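You operate a simulated robot arm through the tools that you are given. There is no shell and no other tool. Be economical: measure what you need, move in short steps, check, and stop when the job is done.

You run a simulated two-armed robot. Do the job below in one go: nothing can be reset, and whatever is moved stays where it is left.

JOB
On the right grid paper, fold the rag in half.

Only the result counts: the job must be done as asked and must still hold three seconds after the hand-in. Knocking over, shifting, dropping, spilling or breaking anything else fails it. Flat cloth is picked up by pressing the open fingertips on it (5 to 10 N) and closing them slowly along it; thin cloth reads only 2 to 8 mm in the jaws.

ROBOT AND FRAMES
Two 7-joint arms with two-finger parallel grippers on one trunk, on a base that drives. Base frame: it is fixed to the floor where the robot stands at the start and does not move with it; the origin is under the middle of the robot, x ahead of it, y to its left, z up. Lengths are in mm, angles in rad, forces in N, time in s.
The left shoulder is at the start at [70, 163, 1120], the right one opposite. Places, roughly: right grid paper [500, -200, 800]. Payload 3.43 kg a hand.
Tool frame (each hand has its own): the origin (TCP) lies between the finger pads and is the grasp point; the fingertips stand 34 mm ahead of it; z points along the fingers, y is the line along which they close. The gripper opens to 128 mm. The fingers are 24 mm wide and 12 mm thick; the gripper's body (48 by 130 mm) begins 96 mm behind the TCP.
Orientation is told as [roll, pitch, yaw] about the base's x, y, z axes, in that order, counted from this pose: with the fingers straight down and closing along the base's y, the tool's x points along the base's -x, its y along +y and its z along -z.

CONTROLS
- The arms move only by the tool send_rows. It takes "left_deltas", "right_deltas" or both (then of equal length, played together; a hand with none holds still); each is one flat list of numbers, 7 for each row, row after row: the shift along the base's x, y, z in mm, then the turn, a rotation vector about the base's x, y, z in rad, then the finger opening in mm, from 0 to 128. In form: [x, y, z, ax, ay, az, hand, x, y, z, ax, ay, az, hand, ...]. A call has 1 to 12 rows; each row is the pose to reach, as a shift and turn from the pose commanded when the call began. A row lasts 0.2 s, in which the tool goes at most 50 mm and 0.15 rad; a call with a longer step from one row to the next is refused whole, and so is a gripper value outside its range. A pose out of reach is approached as far as the arm can. The call stops where the force on the tool passes 40 N (or 10 N more than at its start, if that is more) or the arm is blocked; 0.2 s more then pass. The fingers move at their own pace (about 153 mm/s each) and stop on an object; they squeeze with about 32 N. The grip force told is the motor's: it shows also when the fingers shut on nothing. Time passes only in rows, and 0.2 s behind the last, so rows that repeat a pose let the fingers close. It gives the time, the measured TCP pose, the force on the tool (base axes), the opening and the grip force at its end, in the units of the frame above (readings bear some noise), with the torque about the TCP (base axes, N m) and any sound that the robot's microphone picked up.
- Cameras (640 x 400 px; columns grow to the right, rows downward): "scene" is now at [121.8, -21.7, 1323.8]; the picture's right is [-0.32, -0.95, 0.00], its down [-0.74, 0.25, -0.62] and it looks along [0.59, -0.20, -0.78] (base axes); focal length 234 px, centre (320, 200). "left" rides on the left gripper at [76, 11, -160] in its tool frame; the picture's right is [-0.15, 0.99, 0.00], its down [-0.88, -0.13, -0.46] and it looks along [-0.45, -0.07, 0.89] (tool axes); focal length 234 px, centre (320, 200). "right" rides on the right gripper at [76, -11, -160] in its tool frame; the picture's right is [0.15, 0.99, 0.00], its down [-0.88, 0.13, -0.46] and it looks along [-0.45, 0.07, 0.89] (tool axes); focal length 234 px, centre (320, 200). There is no depth. A picture from a camera that has moved, and an enlarged one, comes with that camera's place and axes in the base frame and with its lens.
- snapshot(camera): a new picture of that camera. No time passes.
- move_column(by): slides the trunk up (or, below 0, down) by that many mm; the arms and the scene camera ride with it, the base frame stays. It gives what a move gives, with no picture.
- drive_base(legs): drives the robot by 1 to 6 legs, each [ahead, left, turn to the left] in mm, mm and rad, along the robot's own axes; the way and the turn of a leg run together, so that a leg with both is an arc; at most 1500 mm and 3.142 rad a leg. The arms and the cameras ride along, it lands a little off, and it stops where it bumps. It gives what a move gives.
- pan_tilt(pan, tilt): turns the head with the scene camera to pan (to the left, within 1.501 rad either way) and tilt (down, from -0.506 to 1.204), counted from straight ahead of the robot. It gives what a move gives.
- close_up(camera, box): a new picture of the part [left, top, right, bottom] of that camera's present view, enlarged. No time passes.
- sign_off(): hands the job in; it is judged then, once.

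Work in short steps. Places have to be worked out from the pictures, the camera data and where the tool is seen: move nearer, look again, correct. Check each grasp and each placing, and mend what went wrong. You have 120 turns and 100 pictures in all, those below and enlarged ones among them. Open the grippers and draw the arms clear of the work before you hand the job in, unless the task says otherwise; then end with one line.

The tools are called after "Request:" as a command line: name --argument value ..., lists and objects as JSON in quotes. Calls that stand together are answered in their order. send_rows: Moves the arms, as the interface text tells. Its arguments: {"type":"object","properties":{"left_deltas":{"type":"array"},"right_deltas":{"type":"array"}},"required":[]} The other tools are called the same way: move_column (by) slides the trunk up or down; drive_base (legs) drives the base; pan_tilt (pan, tilt) turns the head that bears the scene camera; snapshot (camera) takes a picture; close_up (camera, box) takes an enlarged picture of a part of a camera's view; sign_off () hands the job in.

At the start:

```text
time: 0.0
left_tcp_pos: [626.4, 243.4, 1029.0]
left_tool_rot: [0.0, 0.001, -0.001]
left_contact_force: [0.2, 0.1, 0.5]
left_torque: [-0.02, 0.0, 0.01]
left_gripper_width: 127.8
left_gripper_force: 0.0
right_tcp_pos: [411.5, -155.3, 1056.5]
right_tool_rot: [0.001, 0.0, -0.002]
right_contact_force: [-0.1, -0.4, -0.6]
right_torque: [-0.02, 0.01, 0.0]
right_gripper_width: 127.8
right_gripper_force: 0.1
trunk travel left (down, up): [-600.0, 340.0]
robot x, y, heading: [-0.8, 2.3, -0.006]
head pan, tilt: [-0.321, 0.895]
```

scene: 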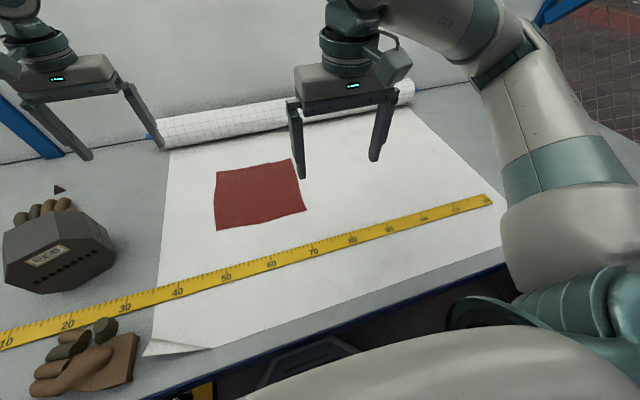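
right: 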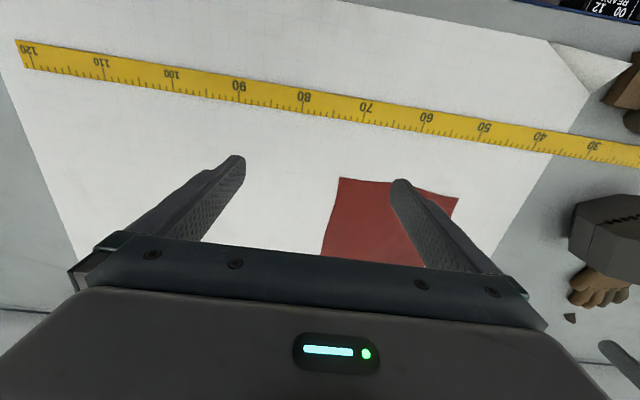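
left: 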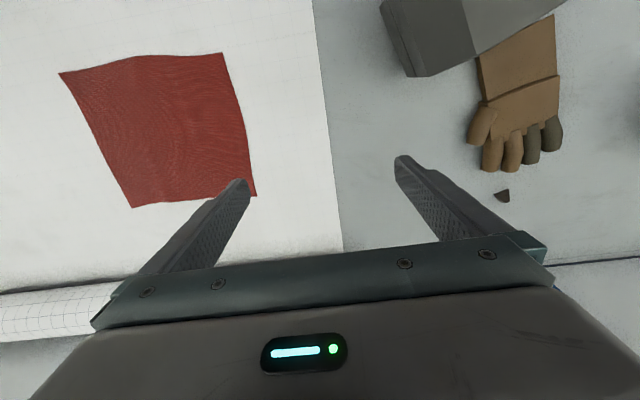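

The rag's corners come out at about (503,126), (725,116), (714,-126) and (491,-115), from both the scene and left views. I plan to fold the near edge onto the far edge with both hands, so first I hover over the near corners.

Request:
send_rows --left_deltas '[-18, -24, -26, 0, 0, 0, 100, -36, -48, -52, 0, 0, 0, 60, -54, -72, -77, 0, 0, 0, 30, -72, -97, -103, 0, 0, 0, 30, -90, -121, -129, 0, 0, 0, 30, -109, -146, -149, 0, 0, 0, 30]' --right_deltas '[15, 12, -29, 0, 0, 0, 100, 31, 23, -58, 0, 0, 0, 60, 47, 35, -88, 0, 0, 0, 30, 62, 46, -117, 0, 0, 0, 30, 78, 58, -147, 0, 0, 0, 30, 94, 69, -176, 0, 0, 0, 30]'

Request:
snapshot --camera "left"

Request:
snapshot --camera "right"

Request:
snapshot --camera "scene"

```text
time: 1.4
left_tcp_pos: [519.5, 97.4, 879.1]
left_tool_rot: [0.001, 0.001, 0.0]
left_contact_force: [0.0, 0.0, -0.3]
left_torque: [-0.01, 0.05, -0.03]
left_gripper_width: 29.9
left_gripper_force: 0.1
right_tcp_pos: [507.4, -88.0, 881.2]
right_tool_rot: [0.0, 0.001, -0.001]
right_contact_force: [1.0, 0.0, 0.2]
right_torque: [0.0, 0.01, -0.01]
right_gripper_width: 30.2
right_gripper_force: 0.0
trunk travel left (down, up): [-600.0, 340.0]
robot x, y, heading: [2.5, 1.5, -0.001]
head pan, tilt: [-0.321, 0.895]
```

```text
96 pictures are left
camera left: at [442.3, 108.7, 1039.9], right [0.15, 0.99, 0.0], down [0.88, -0.13, 0.45], along [0.45, -0.07, -0.89], focal length 234 px, centre (320, 200)
```

left: 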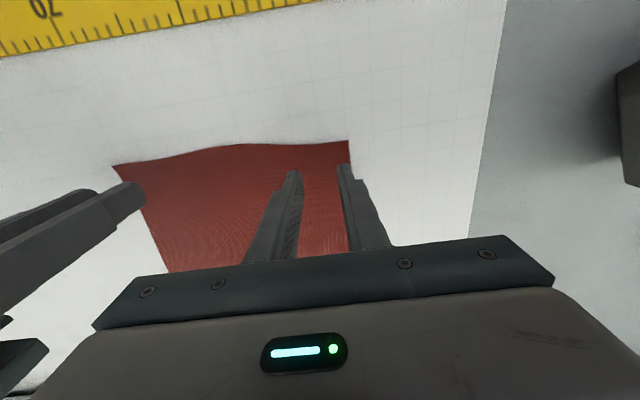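

```text
95 pictures are left
camera right: at [432.1, -100.1, 1039.6], right [-0.15, 0.99, 0.0], down [0.88, 0.13, 0.45], along [0.45, 0.07, -0.89], focal length 234 px, centre (320, 200)
```

right: 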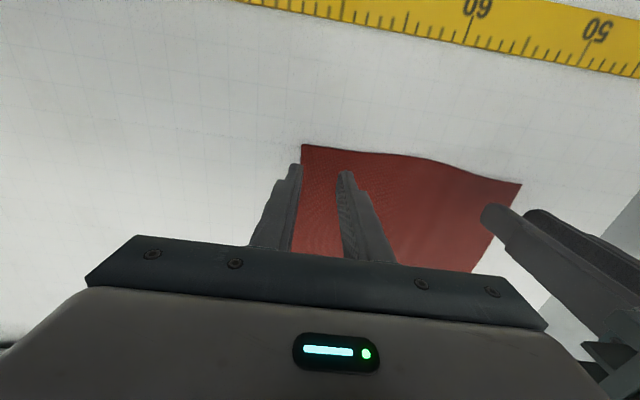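

```text
94 pictures are left
camera scene: at [122.8, -22.2, 1323.8], right [-0.32, -0.95, 0.0], down [-0.74, 0.25, -0.62], along [0.59, -0.2, -0.78], focal length 234 px, centre (320, 200)
```

scene: 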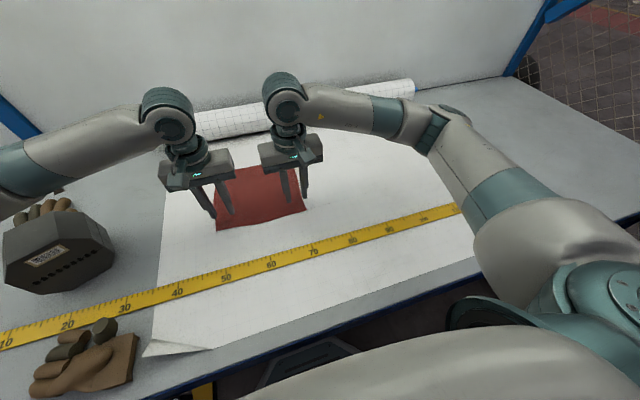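

The near views refine the corners to (501,128) and (493,-109). I nudge both hands so the fingers land about 13 mm inside the edge, and lower them to just above the cloth.

Request:
send_rows --left_deltas '[-4, -2, -20, 0, 0, 0, 30, -4, -2, -32, 0, 0, 0, 30, -4, -2, -38, 0, 0, 0, 30]' --right_deltas '[-1, 7, -20, 0, 0, 0, 30, -1, 7, -32, 0, 0, 0, 30, -1, 7, -38, 0, 0, 0, 30]'

Request:
close_up --camera "left" --box '[180, 100, 420, 250]'

Request:
close_up --camera "right" --box '[220, 100, 460, 250]'

```text
time: 2.2
left_tcp_pos: [513.3, 95.8, 845.7]
left_tool_rot: [-0.003, -0.008, 0.002]
left_contact_force: [-0.3, 3.9, 24.4]
left_torque: [0.21, 0.1, -0.06]
left_gripper_width: 29.9
left_gripper_force: 0.0
right_tcp_pos: [505.7, -80.0, 847.0]
right_tool_rot: [0.001, -0.005, 0.002]
right_contact_force: [0.9, -2.6, 20.9]
right_torque: [-0.3, 0.04, 0.05]
right_gripper_width: 30.2
right_gripper_force: 0.4
trunk travel left (down, up): [-600.0, 340.0]
robot x, y, heading: [-0.1, -2.3, 0.002]
head pan, tilt: [-0.321, 0.895]
```

```text
2.67 times, centred on (300, 175) of left
camera zoom: at [435.3, 106.9, 1006.6], right [0.15, 0.99, 0.0], down [0.88, -0.13, 0.46], along [0.46, -0.07, -0.89], focal length 624 px, centre (373, 267)
```

zoom: 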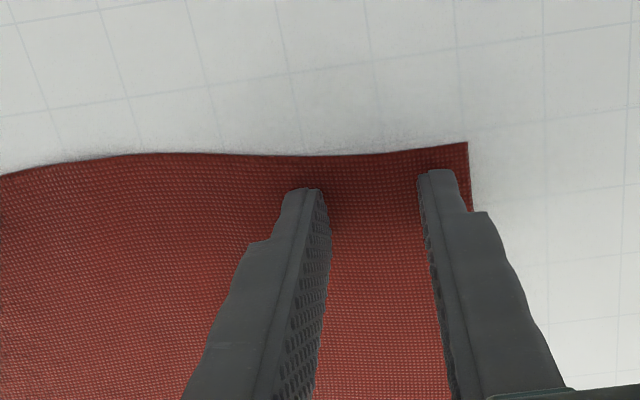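

```text
2.67 times, centred on (340, 175) of right
camera zoom: at [428.5, -92.8, 1004.9], right [-0.15, 0.99, 0.0], down [0.88, 0.13, 0.46], along [0.46, 0.07, -0.89], focal length 624 px, centre (267, 267)
```

zoom: 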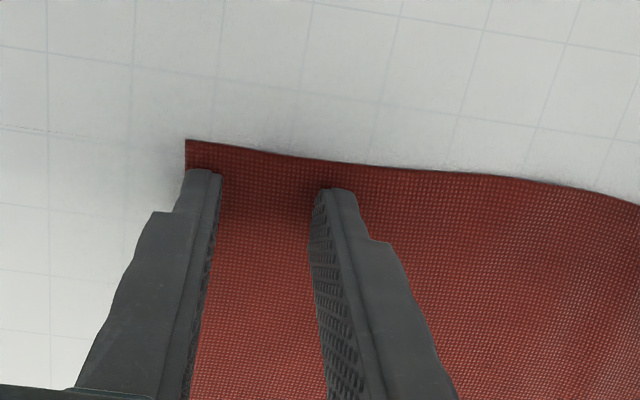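

The fingertips already touch, at 24 and 21 N with TCP z about 846, and they sit well inside both corners. I ease up to about 8 N and then close slowly.

Request:
send_rows --left_deltas '[0, 0, 2.7, 0, 0, 0, 30, 0, 0, 2.7, 0, 0, 0, 30]' --right_deltas '[0, 0, 2.2, 0, 0, 0, 30, 0, 0, 2.2, 0, 0, 0, 30]'

```text
time: 2.8
left_tcp_pos: [513.7, 94.8, 847.1]
left_tool_rot: [0.001, -0.001, 0.0]
left_contact_force: [1.4, 1.9, 15.8]
left_torque: [0.14, -0.03, -0.03]
left_gripper_width: 30.0
left_gripper_force: 0.1
right_tcp_pos: [505.0, -80.6, 847.4]
right_tool_rot: [0.0, -0.005, 0.0]
right_contact_force: [0.9, -1.9, 21.0]
right_torque: [-0.27, 0.07, 0.05]
right_gripper_width: 29.9
right_gripper_force: 0.1
trunk travel left (down, up): [-600.0, 340.0]
robot x, y, heading: [1.0, 3.6, -0.001]
head pan, tilt: [-0.321, 0.895]
```

Still 16 and 21 N, so I raise a bit more.

Request:
send_rows --left_deltas '[0, 0, 2.2, 0, 0, 0, 30, 0, 0, 2.2, 0, 0, 0, 30]' --right_deltas '[0, 0, 3, 0, 0, 0, 30, 0, 0, 3, 0, 0, 0, 30]'

```text
time: 3.4
left_tcp_pos: [513.5, 95.3, 847.0]
left_tool_rot: [0.0, 0.0, 0.0]
left_contact_force: [-2.1, -0.3, 9.0]
left_torque: [0.04, 0.13, 0.01]
left_gripper_width: 30.0
left_gripper_force: 0.0
right_tcp_pos: [505.4, -81.1, 848.2]
right_tool_rot: [0.001, 0.002, 0.001]
right_contact_force: [0.8, 0.2, 0.7]
right_torque: [-0.01, 0.0, 0.02]
right_gripper_width: 30.1
right_gripper_force: 0.0
trunk travel left (down, up): [-600.0, 340.0]
robot x, y, heading: [4.3, 2.2, -0.001]
head pan, tilt: [-0.321, 0.895]
```

The left hand is good at 9 N and the right has just left the cloth. I lower the right by 1.3 mm and close both slowly.

Request:
send_rows --left_deltas '[0, 0, 0, 0, 0, 0, 30, 0, 0, 0, 0, 0, 0, 27, 0, 0, 0, 0, 0, 0, 24, 0, 0, 0, 0, 0, 0, 21, 0, 0, 0, 0, 0, 0, 18, 0, 0, 0, 0, 0, 0, 15, 0, 0, 0, 0, 0, 0, 12, 0, 0, 0, 0, 0, 0, 9, 0, 0, 0, 0, 0, 0, 6, 0, 0, 0, 0, 0, 0, 3, 0, 0, 0, 0, 0, 0, 0, 0, 0, 0, 0, 0, 0, 0]' --right_deltas '[0, 0, -1.3, 0, 0, 0, 30, 0, 0, -1.3, 0, 0, 0, 27, 0, 0, -1.3, 0, 0, 0, 24, 0, 0, -1.3, 0, 0, 0, 21, 0, 0, -1.3, 0, 0, 0, 18, 0, 0, -1.3, 0, 0, 0, 15, 0, 0, -1.3, 0, 0, 0, 12, 0, 0, -1.3, 0, 0, 0, 9, 0, 0, -1.3, 0, 0, 0, 6, 0, 0, -1.3, 0, 0, 0, 3, 0, 0, -1.3, 0, 0, 0, 0, 0, 0, -1.3, 0, 0, 0, 0]'

Request:
close_up --camera "left" --box '[180, 100, 420, 250]'

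Request:
close_up --camera "right" --box '[220, 100, 460, 250]'

```text
time: 6.0
left_tcp_pos: [513.7, 95.2, 846.8]
left_tool_rot: [-0.002, 0.0, -0.001]
left_contact_force: [0.0, -0.2, 0.8]
left_torque: [0.01, -0.01, 0.0]
left_gripper_width: 0.0
left_gripper_force: 31.8
right_tcp_pos: [506.8, -80.5, 846.6]
right_tool_rot: [0.001, 0.0, 0.0]
right_contact_force: [0.9, -1.4, 10.9]
right_torque: [-0.07, 0.04, 0.02]
right_gripper_width: 2.1
right_gripper_force: 32.0
trunk travel left (down, up): [-600.0, 340.0]
robot x, y, heading: [-2.0, -1.2, 0.004]
head pan, tilt: [-0.321, 0.895]
```

```text
2.67 times, centred on (300, 175) of left
camera zoom: at [437.0, 107.0, 1008.1], right [0.15, 0.99, 0.0], down [0.88, -0.13, 0.46], along [0.45, -0.07, -0.89], focal length 624 px, centre (373, 267)
```

zoom: 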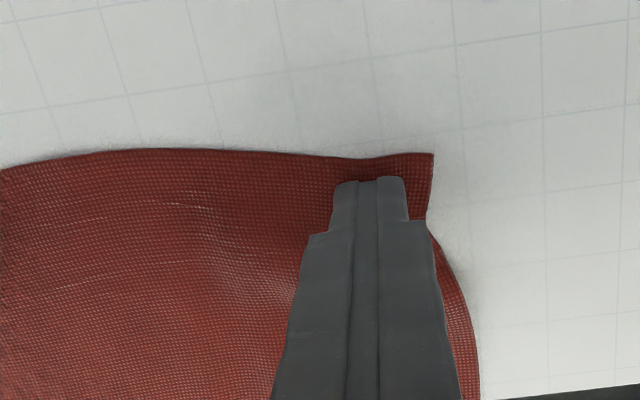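

```text
2.67 times, centred on (340, 175) of right
camera zoom: at [429.9, -92.5, 1005.4], right [-0.15, 0.99, 0.0], down [0.88, 0.13, 0.46], along [0.45, 0.07, -0.89], focal length 624 px, centre (267, 267)
```

zoom: 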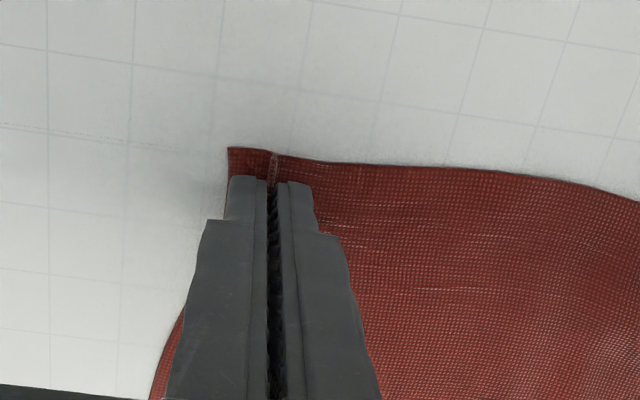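

The right hand holds cloth at 2.1 mm, but the left closed on nothing and its corner slid in about 10 mm. I lift the left, reopen it, and press again a bit further in and slightly harder while the right holds.

Request:
send_rows --left_deltas '[0, 0, 10, 0, 0, 0, 0, 0, -3, 10, 0, 0, 0, 26, 0, -3, 10, 0, 0, 0, 26, 0, -3, 3, 0, 0, 0, 26, 0, -3, -0.8, 0, 0, 0, 26, 0, -3, -0.8, 0, 0, 0, 26]'

Request:
close_up --camera "left" --box '[180, 100, 420, 250]'

```text
time: 7.4
left_tcp_pos: [513.8, 93.2, 847.1]
left_tool_rot: [-0.001, -0.001, -0.001]
left_contact_force: [-0.4, 0.0, 8.0]
left_torque: [0.09, 0.03, -0.02]
left_gripper_width: 25.9
left_gripper_force: 0.1
right_tcp_pos: [504.7, -80.9, 847.7]
right_tool_rot: [0.0, 0.001, -0.001]
right_contact_force: [1.8, -0.5, 8.9]
right_torque: [-0.04, -0.01, -0.01]
right_gripper_width: 2.0
right_gripper_force: 32.0
trunk travel left (down, up): [-600.0, 340.0]
robot x, y, heading: [-2.0, -1.0, 0.001]
head pan, tilt: [-0.321, 0.895]
```

```text
2.67 times, centred on (300, 175) of left
camera zoom: at [436.5, 105.1, 1007.4], right [0.15, 0.99, 0.0], down [0.88, -0.13, 0.46], along [0.45, -0.07, -0.89], focal length 624 px, centre (373, 267)
```

zoom: 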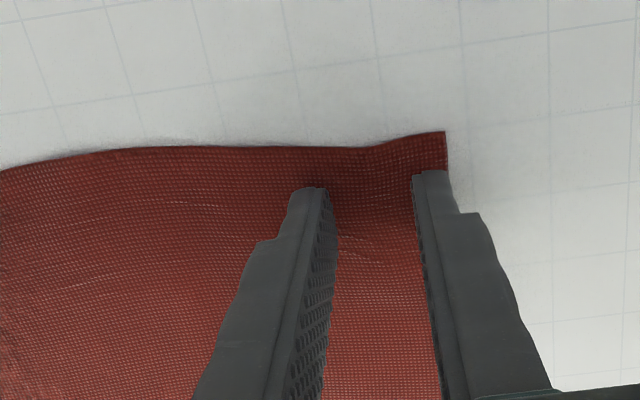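

The left presses at 8 N with both fingers on the cloth and a slight bulge between them. I close slowly, sinking about 1.5 mm to keep the pressure.

Request:
send_rows --left_deltas '[0, 0, -0.3, 0, 0, 0, 23, 0, 0, -0.5, 0, 0, 0, 20, 0, 0, -0.7, 0, 0, 0, 17, 0, 0, -0.9, 0, 0, 0, 14, 0, 0, -1.1, 0, 0, 0, 11, 0, 0, -1.3, 0, 0, 0, 8, 0, 0, -1.5, 0, 0, 0, 6, 0, 0, -1.5, 0, 0, 0, 4, 0, 0, -1.5, 0, 0, 0, 2, 0, 0, -1.5, 0, 0, 0, 0, 0, 0, -1.5, 0, 0, 0, 0]'

Request:
close_up --camera "left" --box '[180, 100, 420, 250]'

```text
time: 9.8
left_tcp_pos: [511.3, 91.2, 851.8]
left_tool_rot: [0.002, -0.013, 0.002]
left_contact_force: [-0.8, -3.3, 0.6]
left_torque: [-0.12, -0.02, 0.04]
left_gripper_width: 1.9
left_gripper_force: 32.2
right_tcp_pos: [502.3, -81.1, 849.3]
right_tool_rot: [0.001, -0.005, 0.0]
right_contact_force: [0.5, 3.6, -0.1]
right_torque: [0.15, 0.02, 0.04]
right_gripper_width: 2.0
right_gripper_force: 31.8
trunk travel left (down, up): [-600.0, 340.0]
robot x, y, heading: [-2.9, -3.3, 0.001]
head pan, tilt: [-0.321, 0.895]
```

```text
2.67 times, centred on (300, 175) of left
camera zoom: at [433.1, 103.0, 1011.9], right [0.15, 0.99, 0.0], down [0.87, -0.13, 0.47], along [0.46, -0.06, -0.88], focal length 624 px, centre (373, 267)
```

zoom: 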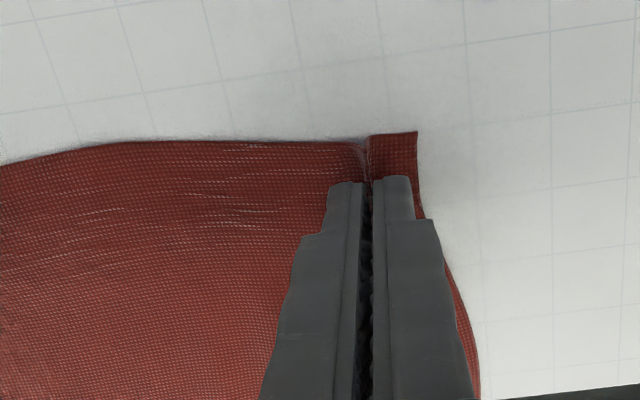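

Both hands now hold about 2 mm of cloth. I run the first half of the fold arc, carrying the near edge up and over the fold line at x about 608.

Request:
send_rows --left_deltas '[2, 0, 17, 0, 0, 0, 0, 7.5, 0, 32.5, 0, 0, 0, 0, 17, -1, 47, 0, 0, 0, 0, 29, -1, 60, 0, 0, 0, 0, 44, -2, 71, 0, 0, 0, 0, 61, -3, 78.5, 0, 0, 0, 0, 80, -4, 83.5, 0, 0, 0, 0, 99, -5, 85, 0, 0, 0, 0]' --right_deltas '[2, 0, 17, 0, 0, 0, 0, 7.5, 0, 32.5, 0, 0, 0, 0, 17, -1, 47, 0, 0, 0, 0, 29, -1, 60, 0, 0, 0, 0, 44, -2, 71, 0, 0, 0, 0, 61, -3, 78.5, 0, 0, 0, 0, 80, -4, 83.5, 0, 0, 0, 0, 99, -5, 85, 0, 0, 0, 0]'

Request:
snapshot --camera "scene"

Request:
snapshot --camera "left"

Request:
snapshot --camera "right"

```text
time: 11.6
left_tcp_pos: [613.9, 87.5, 929.0]
left_tool_rot: [0.001, 0.003, 0.001]
left_contact_force: [0.6, -3.6, 0.2]
left_torque: [-0.12, 0.03, 0.0]
left_gripper_width: 1.8
left_gripper_force: 32.1
right_tcp_pos: [605.5, -84.1, 929.7]
right_tool_rot: [-0.001, 0.002, -0.001]
right_contact_force: [-0.6, 3.8, -0.3]
right_torque: [0.07, 0.0, 0.02]
right_gripper_width: 1.6
right_gripper_force: 32.2
trunk travel left (down, up): [-600.0, 340.0]
robot x, y, heading: [-2.2, -1.7, 0.002]
head pan, tilt: [-0.321, 0.895]
```

```text
87 pictures are left
camera scene: at [122.8, -21.7, 1323.7], right [-0.32, -0.95, 0.0], down [-0.74, 0.25, -0.62], along [0.59, -0.2, -0.78], focal length 234 px, centre (320, 200)
```

scene: 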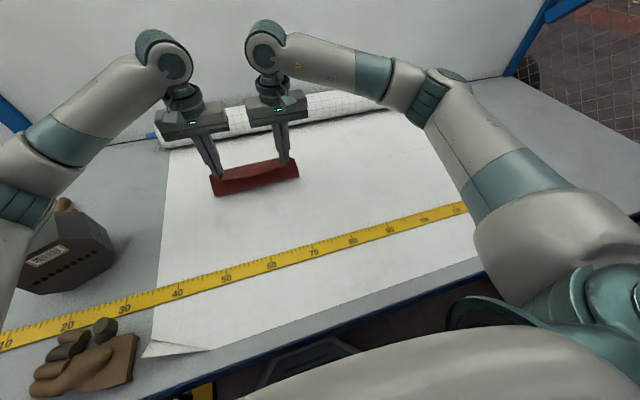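

```text
86 pictures are left
camera left: at [537.6, 98.9, 1089.2], right [0.15, 0.99, 0.0], down [0.88, -0.13, 0.45], along [0.45, -0.07, -0.89], focal length 234 px, centre (320, 200)
```

left: 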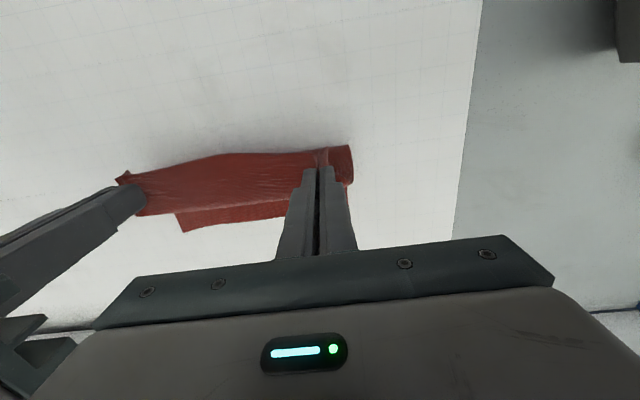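

```text
85 pictures are left
camera right: at [529.3, -96.7, 1088.5], right [-0.15, 0.99, 0.0], down [0.88, 0.13, 0.45], along [0.45, 0.07, -0.89], focal length 234 px, centre (320, 200)
```

right: 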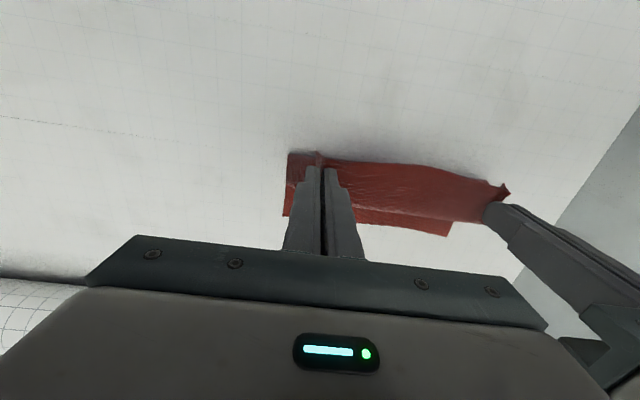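

The fold is going well: cloth is taut between the hands and the far edge is unmoved (left corner about (716,116), right about (702,-121)). I run the second half of the arc, stopping about 5 mm above contact.

Request:
send_rows --left_deltas '[17, 0, -1.6, 0, 0, 0, 0, 33, -1, -6.5, 0, 0, 0, 0, 48, -1, -14, 0, 0, 0, 0, 61.5, -2, -25, 0, 0, 0, 0, 72, -2, -38, 0, 0, 0, 0, 80, -3, -52, 0, 0, 0, 0, 85, -3, -66, 0, 0, 0, 0, 87, -3, -76, 0, 0, 0, 0]' --right_deltas '[16, 0, -1.6, 0, 0, 0, 0, 31, -1, -6.5, 0, 0, 0, 0, 45, -1, -14, 0, 0, 0, 0, 58, -2, -25, 0, 0, 0, 0, 68, -2, -38, 0, 0, 0, 0, 75.5, -3, -52, 0, 0, 0, 0, 80, -3, -66, 0, 0, 0, 0, 82, -3, -76, 0, 0, 0, 0]'

Request:
snapshot --camera "scene"

Request:
snapshot --camera "left"

Request:
snapshot --camera "right"

```text
time: 13.4
left_tcp_pos: [700.5, 85.8, 852.7]
left_tool_rot: [0.001, -0.002, 0.0]
left_contact_force: [0.2, -3.9, 0.9]
left_torque: [-0.18, 0.0, 0.01]
left_gripper_width: 2.0
left_gripper_force: 32.0
right_tcp_pos: [687.5, -87.4, 852.7]
right_tool_rot: [0.0, 0.0, 0.001]
right_contact_force: [0.2, 3.0, 1.2]
right_torque: [0.14, -0.01, 0.04]
right_gripper_width: 2.1
right_gripper_force: 31.8
trunk travel left (down, up): [-600.0, 340.0]
robot x, y, heading: [-0.5, 2.0, 0.004]
head pan, tilt: [-0.321, 0.895]
```

```text
84 pictures are left
camera scene: at [122.0, -21.8, 1323.8], right [-0.32, -0.95, 0.0], down [-0.74, 0.25, -0.62], along [0.59, -0.2, -0.78], focal length 234 px, centre (320, 200)
```

scene: 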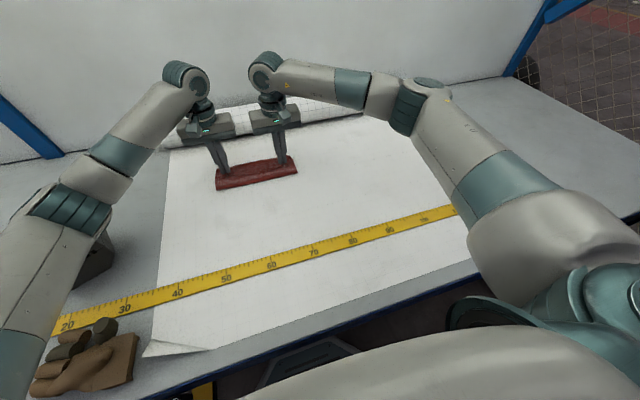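

```text
83 pictures are left
camera left: at [623.2, 97.1, 1014.1], right [0.15, 0.99, 0.0], down [0.88, -0.13, 0.46], along [0.45, -0.07, -0.89], focal length 234 px, centre (320, 200)
```

left: 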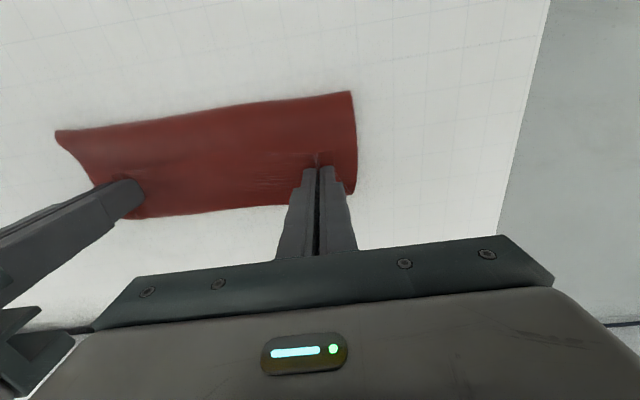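

```text
82 pictures are left
camera right: at [611.0, -99.5, 1012.6], right [-0.15, 0.99, 0.0], down [0.88, 0.13, 0.46], along [0.45, 0.07, -0.89], focal length 234 px, centre (320, 200)
```

right: 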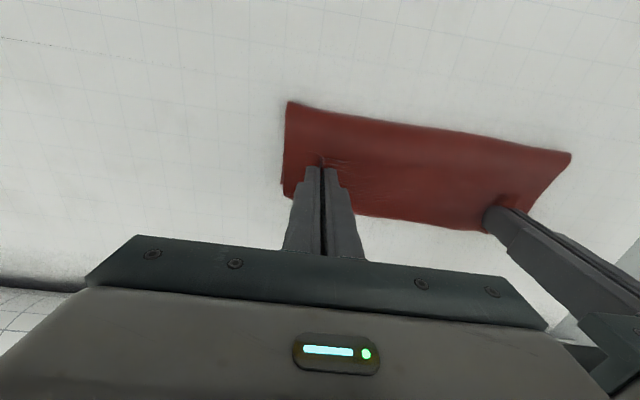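

The fold is laid over. The fold line looks to be at about x = 632, so I zoom in to see how the two layers' edges line up before I release.

Request:
close_up --camera "left" --box '[220, 80, 420, 240]'

Request:
close_up --camera "right" --box '[240, 80, 440, 240]'

Request:
close_up --camera "scene" --box '[195, 120, 315, 210]'

```text
2.50 times, centred on (320, 160) of left
camera zoom: at [623.2, 97.1, 1014.1], right [0.15, 0.99, 0.0], down [0.88, -0.13, 0.46], along [0.45, -0.07, -0.89], focal length 585 px, centre (320, 300)
```

zoom: 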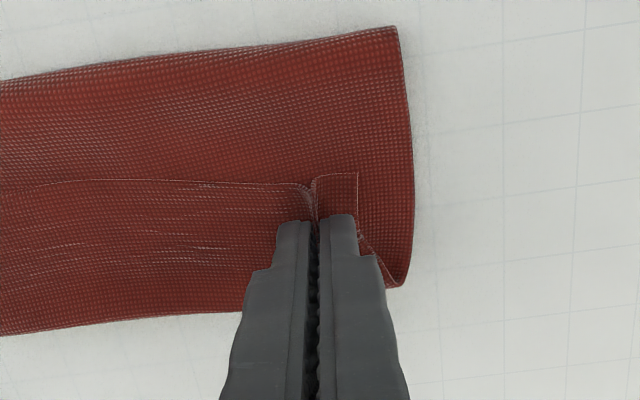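

```text
2.50 times, centred on (340, 160) of right
camera zoom: at [611.0, -99.5, 1012.6], right [-0.15, 0.99, 0.0], down [0.88, 0.13, 0.46], along [0.45, 0.07, -0.89], focal length 585 px, centre (270, 300)
```

zoom: 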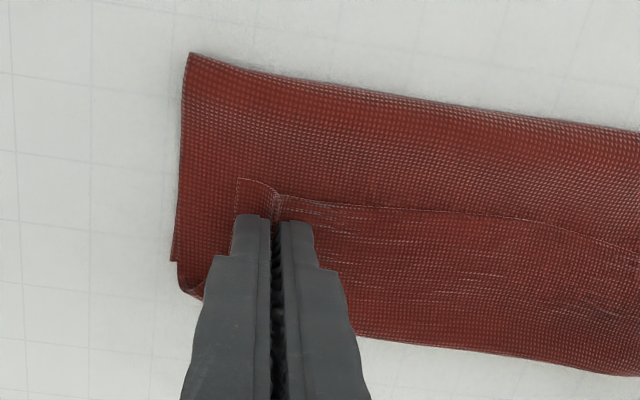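

```text
4.44 times, centred on (255, 165) of scene
camera zoom: at [122.0, -21.8, 1323.8], right [-0.32, -0.95, 0.0], down [-0.74, 0.25, -0.62], along [0.59, -0.2, -0.78], focal length 1041 px, centre (609, 356)
```

zoom: 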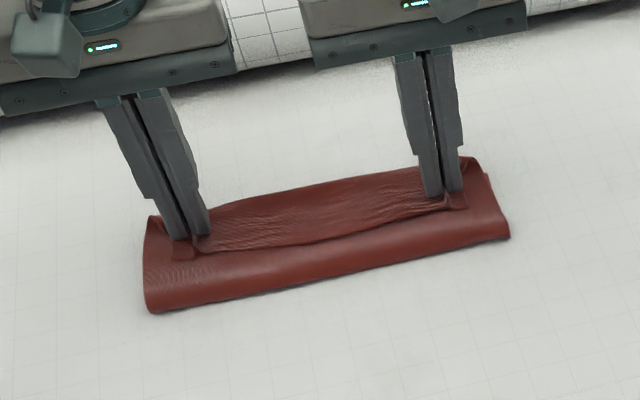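

The pinch kept its orientation, so the edge now points back toward me. The cloth makes a rolled Z rather than a clean fold. I will undo it by retracing the arc, then refold far edge to near while tilting the hands forward so the edge turns over.

Request:
send_rows --left_deltas '[-7, 0, 24, 0, 0, 0, 0, -26, 1, 51, 0, 0, 0, 0, -54, 2, 69, 0, 0, 0, 0, -87, 3, 76, 0, 0, 0, 0, -116, 4, 73, 0, 0, 0, 0, -142, 5, 62, 0, 0, 0, 0, -160, 6, 46, 0, 0, 0, 0, -175, 7, 28, 0, 0, 0, 0, -186, 8, 10, 0, 0, 0, 0, -190, 8, -3, 0, 0, 0, 0, -190, 8, -3, 0, 0, 0, 0]' --right_deltas '[-7, 0, 24, 0, 0, 0, 0, -24, 1, 51, 0, 0, 0, 0, -50, 2, 69, 0, 0, 0, 0, -82, 3, 76, 0, 0, 0, 0, -111, 4, 73, 0, 0, 0, 0, -137, 5, 62, 0, 0, 0, 0, -155, 6, 46, 0, 0, 0, 0, -170, 7, 28, 0, 0, 0, 0, -181, 8, 10, 0, 0, 0, 0, -185, 8, -3, 0, 0, 0, 0, -185, 8, -3, 0, 0, 0, 0]'

Request:
snapshot --camera "scene"

```text
time: 16.0
left_tcp_pos: [533.8, 75.1, 899.6]
left_tool_rot: [0.011, -0.102, -0.02]
left_contact_force: [-0.9, -8.5, -3.0]
left_torque: [-0.3, 0.04, 0.0]
left_gripper_width: 2.4
left_gripper_force: 32.1
right_tcp_pos: [497.8, -97.6, 860.3]
right_tool_rot: [0.017, -0.014, -0.019]
right_contact_force: [2.3, 8.2, 1.6]
right_torque: [0.44, -0.07, 0.05]
right_gripper_width: 2.1
right_gripper_force: 31.8
trunk travel left (down, up): [-600.0, 340.0]
robot x, y, heading: [8.7, -0.8, -0.025]
head pan, tilt: [-0.321, 0.895]
stopped in row 11 (left hand): the arm was blocked; the commanded pose is now the measured one
```

```text
78 pictures are left
camera scene: at [114.2, -41.2, 1327.0], right [-0.34, -0.94, -0.02], down [-0.73, 0.27, -0.63], along [0.6, -0.2, -0.78], focal length 234 px, centre (320, 200)
```

scene: 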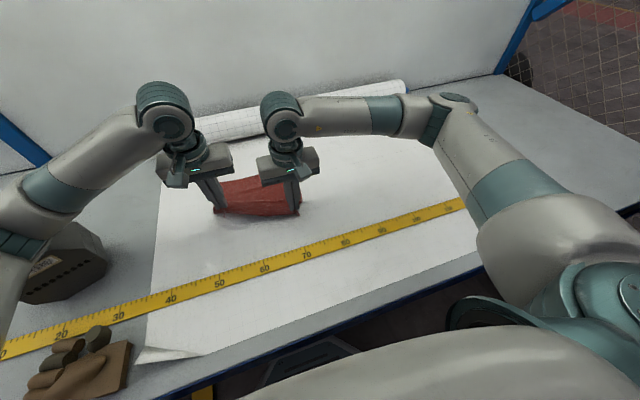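

The left arm was blocked on the way back. Its elbow has swung low and the base rocked slightly. I turn the head to see what it touches.

Request:
pan_tilt --pan 0.7 --tilt 0.9

Request:
snapshot --camera "scene"

```text
time: 17.3
left_tcp_pos: [532.5, 74.7, 900.4]
left_tool_rot: [0.012, -0.104, -0.019]
left_contact_force: [-1.9, -10.1, -2.1]
left_torque: [-0.35, 0.05, -0.01]
left_gripper_width: 2.3
left_gripper_force: 32.0
right_tcp_pos: [495.9, -98.3, 860.9]
right_tool_rot: [0.014, -0.014, -0.022]
right_contact_force: [2.0, 10.4, 2.0]
right_torque: [0.37, -0.1, 0.04]
right_gripper_width: 2.0
right_gripper_force: 31.9
trunk travel left (down, up): [-600.0, 340.0]
robot x, y, heading: [6.6, 1.6, -0.021]
head pan, tilt: [0.7, 0.901]
```

```text
77 pictures are left
camera scene: at [100.2, 32.7, 1327.5], right [0.63, -0.78, 0.0], down [-0.6, -0.48, -0.64], along [0.49, 0.4, -0.77], focal length 234 px, centre (320, 200)
```

scene: 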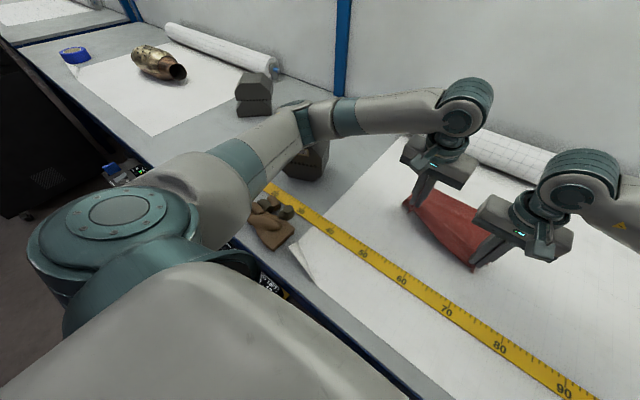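

The left elbow has come down onto the grey box. I raise the trunk 50 mm, which lifts the elbow straight off it while the far part of the cloth stays on the table.

Request:
move_column --by 50

Request:
snapshot --camera "scene"

```text
time: 18.2
left_tcp_pos: [536.7, 83.1, 926.9]
left_tool_rot: [-0.001, -0.061, -0.02]
left_contact_force: [-1.5, -6.2, -0.5]
left_torque: [-0.2, 0.02, 0.04]
left_gripper_width: 2.0
left_gripper_force: 31.9
right_tcp_pos: [507.2, -89.1, 901.9]
right_tool_rot: [0.0, 0.0, -0.024]
right_contact_force: [0.8, 6.3, 0.8]
right_torque: [0.22, -0.05, -0.03]
right_gripper_width: 2.1
right_gripper_force: 31.6
trunk travel left (down, up): [-650.0, 290.0]
robot x, y, heading: [8.8, -0.6, -0.023]
head pan, tilt: [0.7, 0.901]
```

```text
76 pictures are left
camera scene: at [116.2, 47.5, 1372.9], right [0.63, -0.78, 0.0], down [-0.61, -0.49, -0.62], along [0.48, 0.39, -0.78], focal length 234 px, centre (320, 200)
```

scene: 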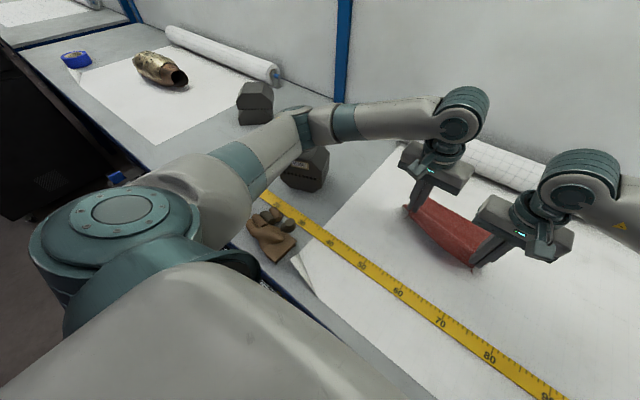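

The robot is freeing up, and the left hand rose only 26 mm so the elbow was loaded. I raise another 60 mm to clear it fully, then look again.

Request:
move_column --by 60

Request:
snapshot --camera "scene"

```text
time: 19.2
left_tcp_pos: [537.0, 85.7, 988.3]
left_tool_rot: [-0.002, -0.06, -0.021]
left_contact_force: [-0.5, -6.2, -0.6]
left_torque: [-0.25, 0.01, -0.01]
left_gripper_width: 1.8
left_gripper_force: 32.0
right_tcp_pos: [506.7, -88.9, 962.1]
right_tool_rot: [-0.001, 0.0, -0.021]
right_contact_force: [0.0, 5.2, 0.7]
right_torque: [0.26, 0.0, 0.03]
right_gripper_width: 1.9
right_gripper_force: 31.7
trunk travel left (down, up): [-710.0, 230.0]
robot x, y, heading: [7.1, 0.1, -0.019]
head pan, tilt: [0.7, 0.901]
```

```text
75 pictures are left
camera scene: at [117.3, 49.0, 1433.4], right [0.63, -0.78, 0.0], down [-0.61, -0.49, -0.62], along [0.48, 0.39, -0.78], focal length 234 px, centre (320, 200)
```

scene: 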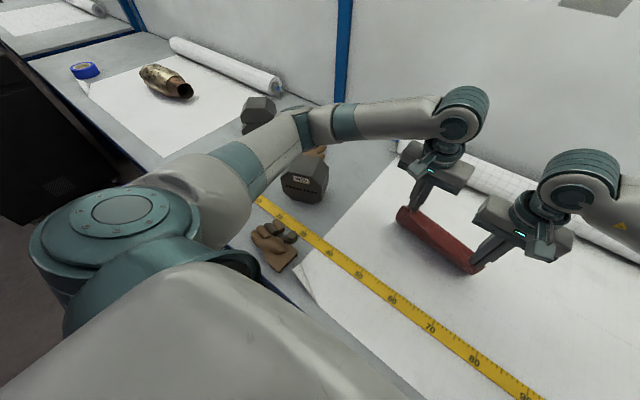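

The arm is free and the box stands where it was. I lower both hands back toward the near-edge line to lay the cloth flat, and turn the head back.

Request:
send_rows --left_deltas '[-15, 1, -15, 0, 0.02, 0, 0, -28, 2, -35, 0, 0.04, 0, 0, -34, 3, -55, 0, 0.06, 0.01, 0, -38, 4, -78, 0, 0.06, 0.02, 0, -40, 4, -100, 0, 0.06, 0.02, 0, -40, 4, -122, 0, 0.06, 0.02, 0]' --right_deltas '[-5, 0, -5, 0, 0, 0.01, 0, -9, 0, -15, 0, 0, 0.02, 0, -12, 0, -33, 0, 0, 0.02, 0, -15, 0, -53, 0, 0, 0.02, 0, -17, 0, -74, 0, 0, 0.02, 0, -17, 0, -96, 0, 0, 0.02, 0]'

Request:
pan_tilt --pan 0.1 --tilt 0.95

Request:
snapshot --camera "scene"

Request:
snapshot --camera "left"

Request:
snapshot --camera "right"

```text
time: 20.6
left_tcp_pos: [496.8, 87.2, 865.0]
left_tool_rot: [-0.002, -0.002, 0.0]
left_contact_force: [0.7, -6.1, -0.3]
left_torque: [-0.22, -0.03, 0.06]
left_gripper_width: 2.0
left_gripper_force: 31.7
right_tcp_pos: [491.6, -88.1, 865.5]
right_tool_rot: [-0.001, -0.001, -0.001]
right_contact_force: [-0.2, 5.9, -1.2]
right_torque: [0.2, 0.02, 0.02]
right_gripper_width: 2.1
right_gripper_force: 31.2
trunk travel left (down, up): [-710.0, 230.0]
robot x, y, heading: [6.0, 0.5, -0.021]
head pan, tilt: [0.7, 0.901]
```

```text
time: 21.6
left_tcp_pos: [497.0, 88.3, 864.1]
left_tool_rot: [-0.001, -0.001, 0.0]
left_contact_force: [0.7, -6.3, 0.2]
left_torque: [-0.24, 0.0, 0.05]
left_gripper_width: 2.1
left_gripper_force: 31.6
right_tcp_pos: [491.6, -89.8, 867.0]
right_tool_rot: [-0.001, 0.001, -0.001]
right_contact_force: [-0.7, 6.3, -0.7]
right_torque: [0.2, 0.03, 0.04]
right_gripper_width: 1.6
right_gripper_force: 32.2
trunk travel left (down, up): [-710.0, 230.0]
robot x, y, heading: [9.9, -0.9, -0.018]
head pan, tilt: [0.099, 0.949]
```

```text
74 pictures are left
camera scene: at [131.0, 7.6, 1429.8], right [0.08, -1.0, 0.0], down [-0.81, -0.06, -0.58], along [0.58, 0.05, -0.81], focal length 234 px, centre (320, 200)
```

scene: 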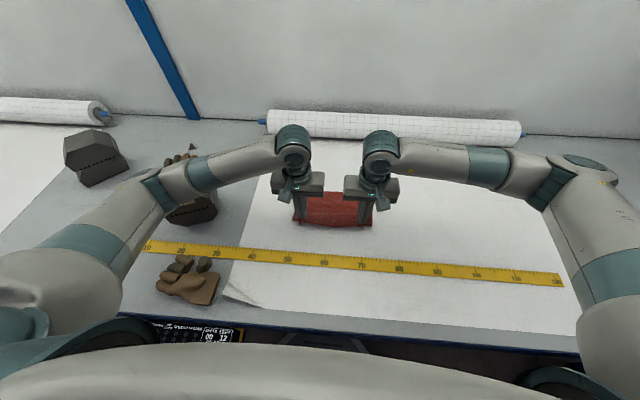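

```text
73 pictures are left
camera left: at [420.0, 99.9, 1025.1], right [0.15, 0.99, 0.0], down [0.88, -0.13, 0.46], along [0.45, -0.07, -0.89], focal length 234 px, centre (320, 200)
```

left: 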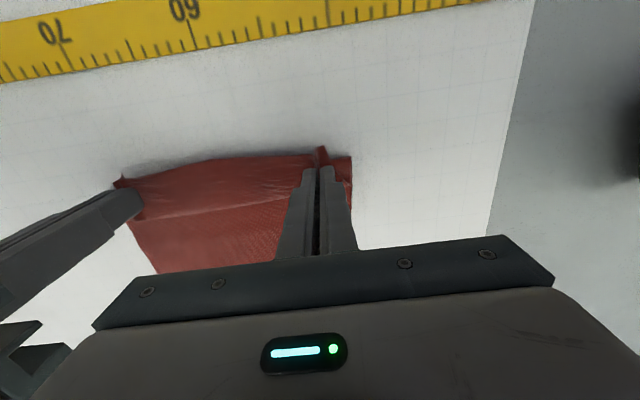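

```text
72 pictures are left
camera right: at [414.8, -100.5, 1024.8], right [-0.15, 0.99, 0.0], down [0.88, 0.13, 0.46], along [0.45, 0.07, -0.89], focal length 234 px, centre (320, 200)
```

right: 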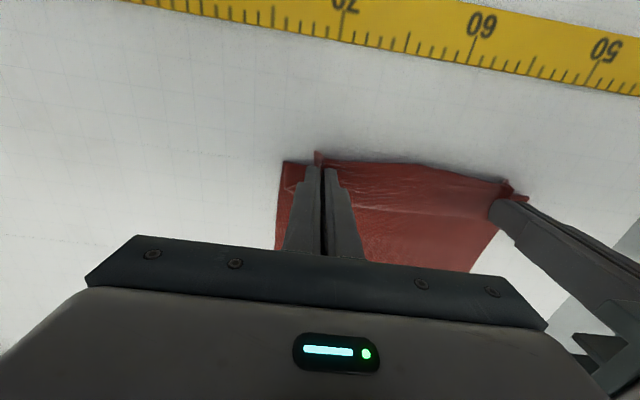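

Both hands still hold the near edge. A simpler fold needs no tilting: hang the cloth, lay its lower half down trailing toward me by moving ahead, then bring the held edge back over it so it already faces the right way. I lift the cloth to hang at about x = 600.

Request:
send_rows --left_deltas '[8, 0, 20, 0, 0, 0, 0, 18, -1, 40, 0, 0, 0, 0, 28, -1, 60, 0, 0, 0, 0, 39, -1, 80, 0, 0, 0, 0, 50, -2, 100, 0, 0, 0, 0, 61, -2, 120, 0, 0, 0, 0, 72, -2, 140, 0, 0, 0, 0, 83, -2, 160, 0, 0, 0, 0, 94, -2, 180, 0, 0, 0, 0, 105, -2, 200, 0, 0, 0, 0, 105, -2, 200, 0, 0, 0, 0]' --right_deltas '[8, 0, 20, 0, 0, 0, 0, 18, 1, 40, 0, 0, 0, 0, 28, 1, 60, 0, 0, 0, 0, 39, 1, 80, 0, 0, 0, 0, 50, 2, 100, 0, 0, 0, 0, 61, 2, 120, 0, 0, 0, 0, 72, 2, 140, 0, 0, 0, 0, 83, 2, 160, 0, 0, 0, 0, 94, 2, 180, 0, 0, 0, 0, 105, 2, 200, 0, 0, 0, 0, 105, 2, 200, 0, 0, 0, 0]'

Request:
snapshot --camera "scene"

Request:
snapshot --camera "left"

```text
time: 24.0
left_tcp_pos: [602.0, 85.6, 1063.9]
left_tool_rot: [-0.003, -0.003, 0.0]
left_contact_force: [0.2, -3.9, -0.4]
left_torque: [-0.08, 0.02, 0.01]
left_gripper_width: 1.8
left_gripper_force: 32.0
right_tcp_pos: [596.5, -85.6, 1066.3]
right_tool_rot: [-0.001, -0.001, -0.003]
right_contact_force: [-0.7, 1.7, -0.8]
right_torque: [0.11, 0.01, 0.0]
right_gripper_width: 1.9
right_gripper_force: 31.9
trunk travel left (down, up): [-710.0, 230.0]
robot x, y, heading: [9.7, -2.3, -0.018]
head pan, tilt: [0.099, 0.949]
```

```text
71 pictures are left
camera scene: at [131.1, 7.6, 1429.8], right [0.08, -1.0, 0.0], down [-0.81, -0.06, -0.58], along [0.58, 0.05, -0.81], focal length 234 px, centre (320, 200)
```

scene: 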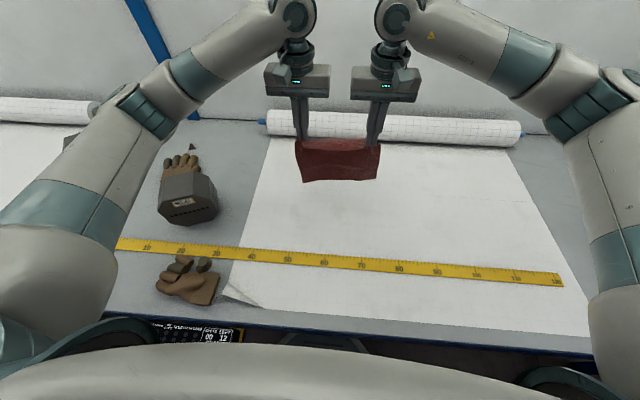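

```text
70 pictures are left
camera left: at [524.9, 98.1, 1225.6], right [0.15, 0.99, 0.0], down [0.88, -0.13, 0.46], along [0.45, -0.07, -0.89], focal length 234 px, centre (320, 200)
```

left: 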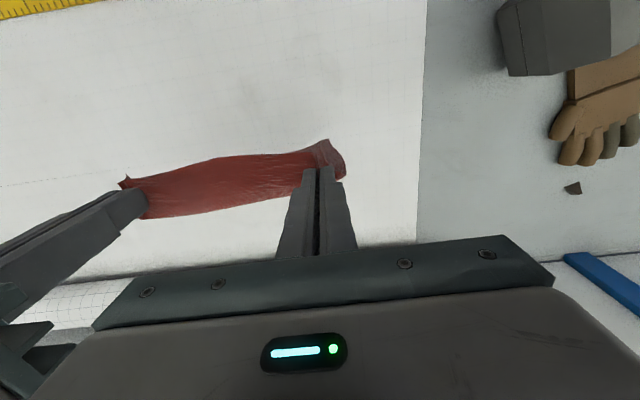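

The cloth hangs neatly and straight with its bottom edge near the table. I move ahead and down so the lower half is laid down trailing toward me.

Request:
send_rows --left_deltas '[6, 0, -12, 0, 0, 0, 0, 18, 0, -24, 0, 0, 0, 0, 31, 0, -36, 0, 0, 0, 0, 44, 0, -48, 0, 0, 0, 0, 57, 0, -60, 0, 0, 0, 0, 68, 0, -72, 0, 0, 0, 0, 78, 0, -84, 0, 0, 0, 0, 86, 0, -96, 0, 0, 0, 0, 86, 0, -96, 0, 0, 0, 0]' --right_deltas '[6, 0, -12, 0, 0, 0, 0, 18, 0, -24, 0, 0, 0, 0, 31, 0, -36, 0, 0, 0, 0, 44, 0, -48, 0, 0, 0, 0, 57, 0, -60, 0, 0, 0, 0, 68, 0, -72, 0, 0, 0, 0, 78, 0, -84, 0, 0, 0, 0, 86, 0, -96, 0, 0, 0, 0, 86, 0, -96, 0, 0, 0, 0]'

Request:
snapshot --camera "scene"

Request:
snapshot --camera "left"

Request:
snapshot --camera "right"

```text
time: 26.0
left_tcp_pos: [688.2, 88.4, 968.7]
left_tool_rot: [-0.001, -0.003, 0.0]
left_contact_force: [0.0, -4.0, 0.7]
left_torque: [-0.14, 0.01, 0.06]
left_gripper_width: 2.0
left_gripper_force: 32.1
right_tcp_pos: [681.4, -86.8, 971.6]
right_tool_rot: [0.0, -0.001, -0.002]
right_contact_force: [0.7, 2.9, -0.4]
right_torque: [0.12, 0.03, 0.01]
right_gripper_width: 2.1
right_gripper_force: 32.3
trunk travel left (down, up): [-710.0, 230.0]
robot x, y, heading: [6.0, 2.8, -0.018]
head pan, tilt: [0.099, 0.949]
```

```text
69 pictures are left
camera scene: at [130.5, 7.4, 1429.9], right [0.08, -1.0, 0.0], down [-0.81, -0.06, -0.58], along [0.58, 0.05, -0.81], focal length 234 px, centre (320, 200)
```

scene: 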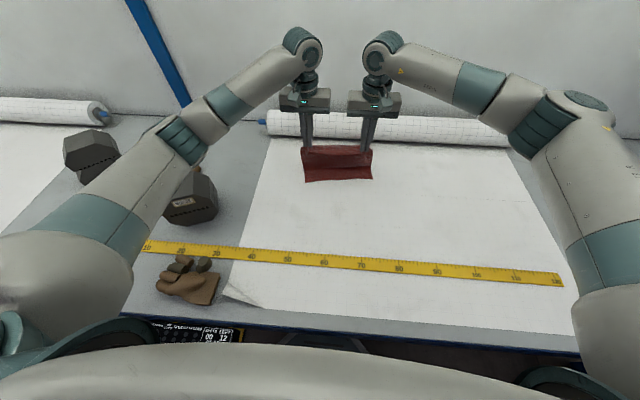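

```text
68 pictures are left
camera left: at [611.2, 98.3, 1129.8], right [0.15, 0.99, 0.0], down [0.88, -0.13, 0.46], along [0.45, -0.07, -0.89], focal length 234 px, centre (320, 200)
```

left: 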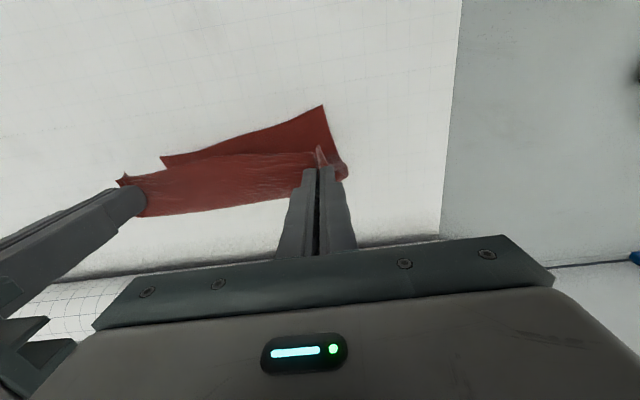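

```text
67 pictures are left
camera right: at [604.6, -98.7, 1128.7], right [-0.15, 0.99, 0.0], down [0.88, 0.13, 0.46], along [0.45, 0.07, -0.89], focal length 234 px, centre (320, 200)
```

right: 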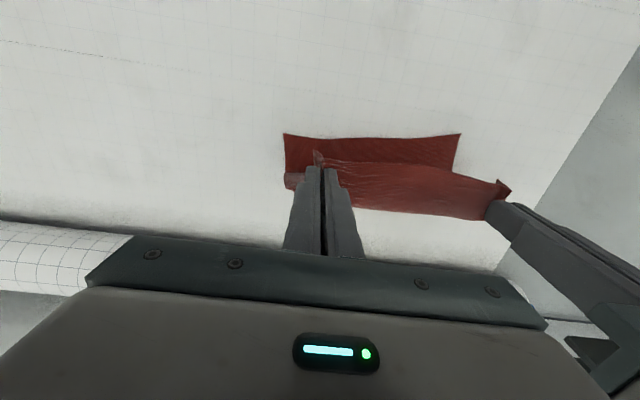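

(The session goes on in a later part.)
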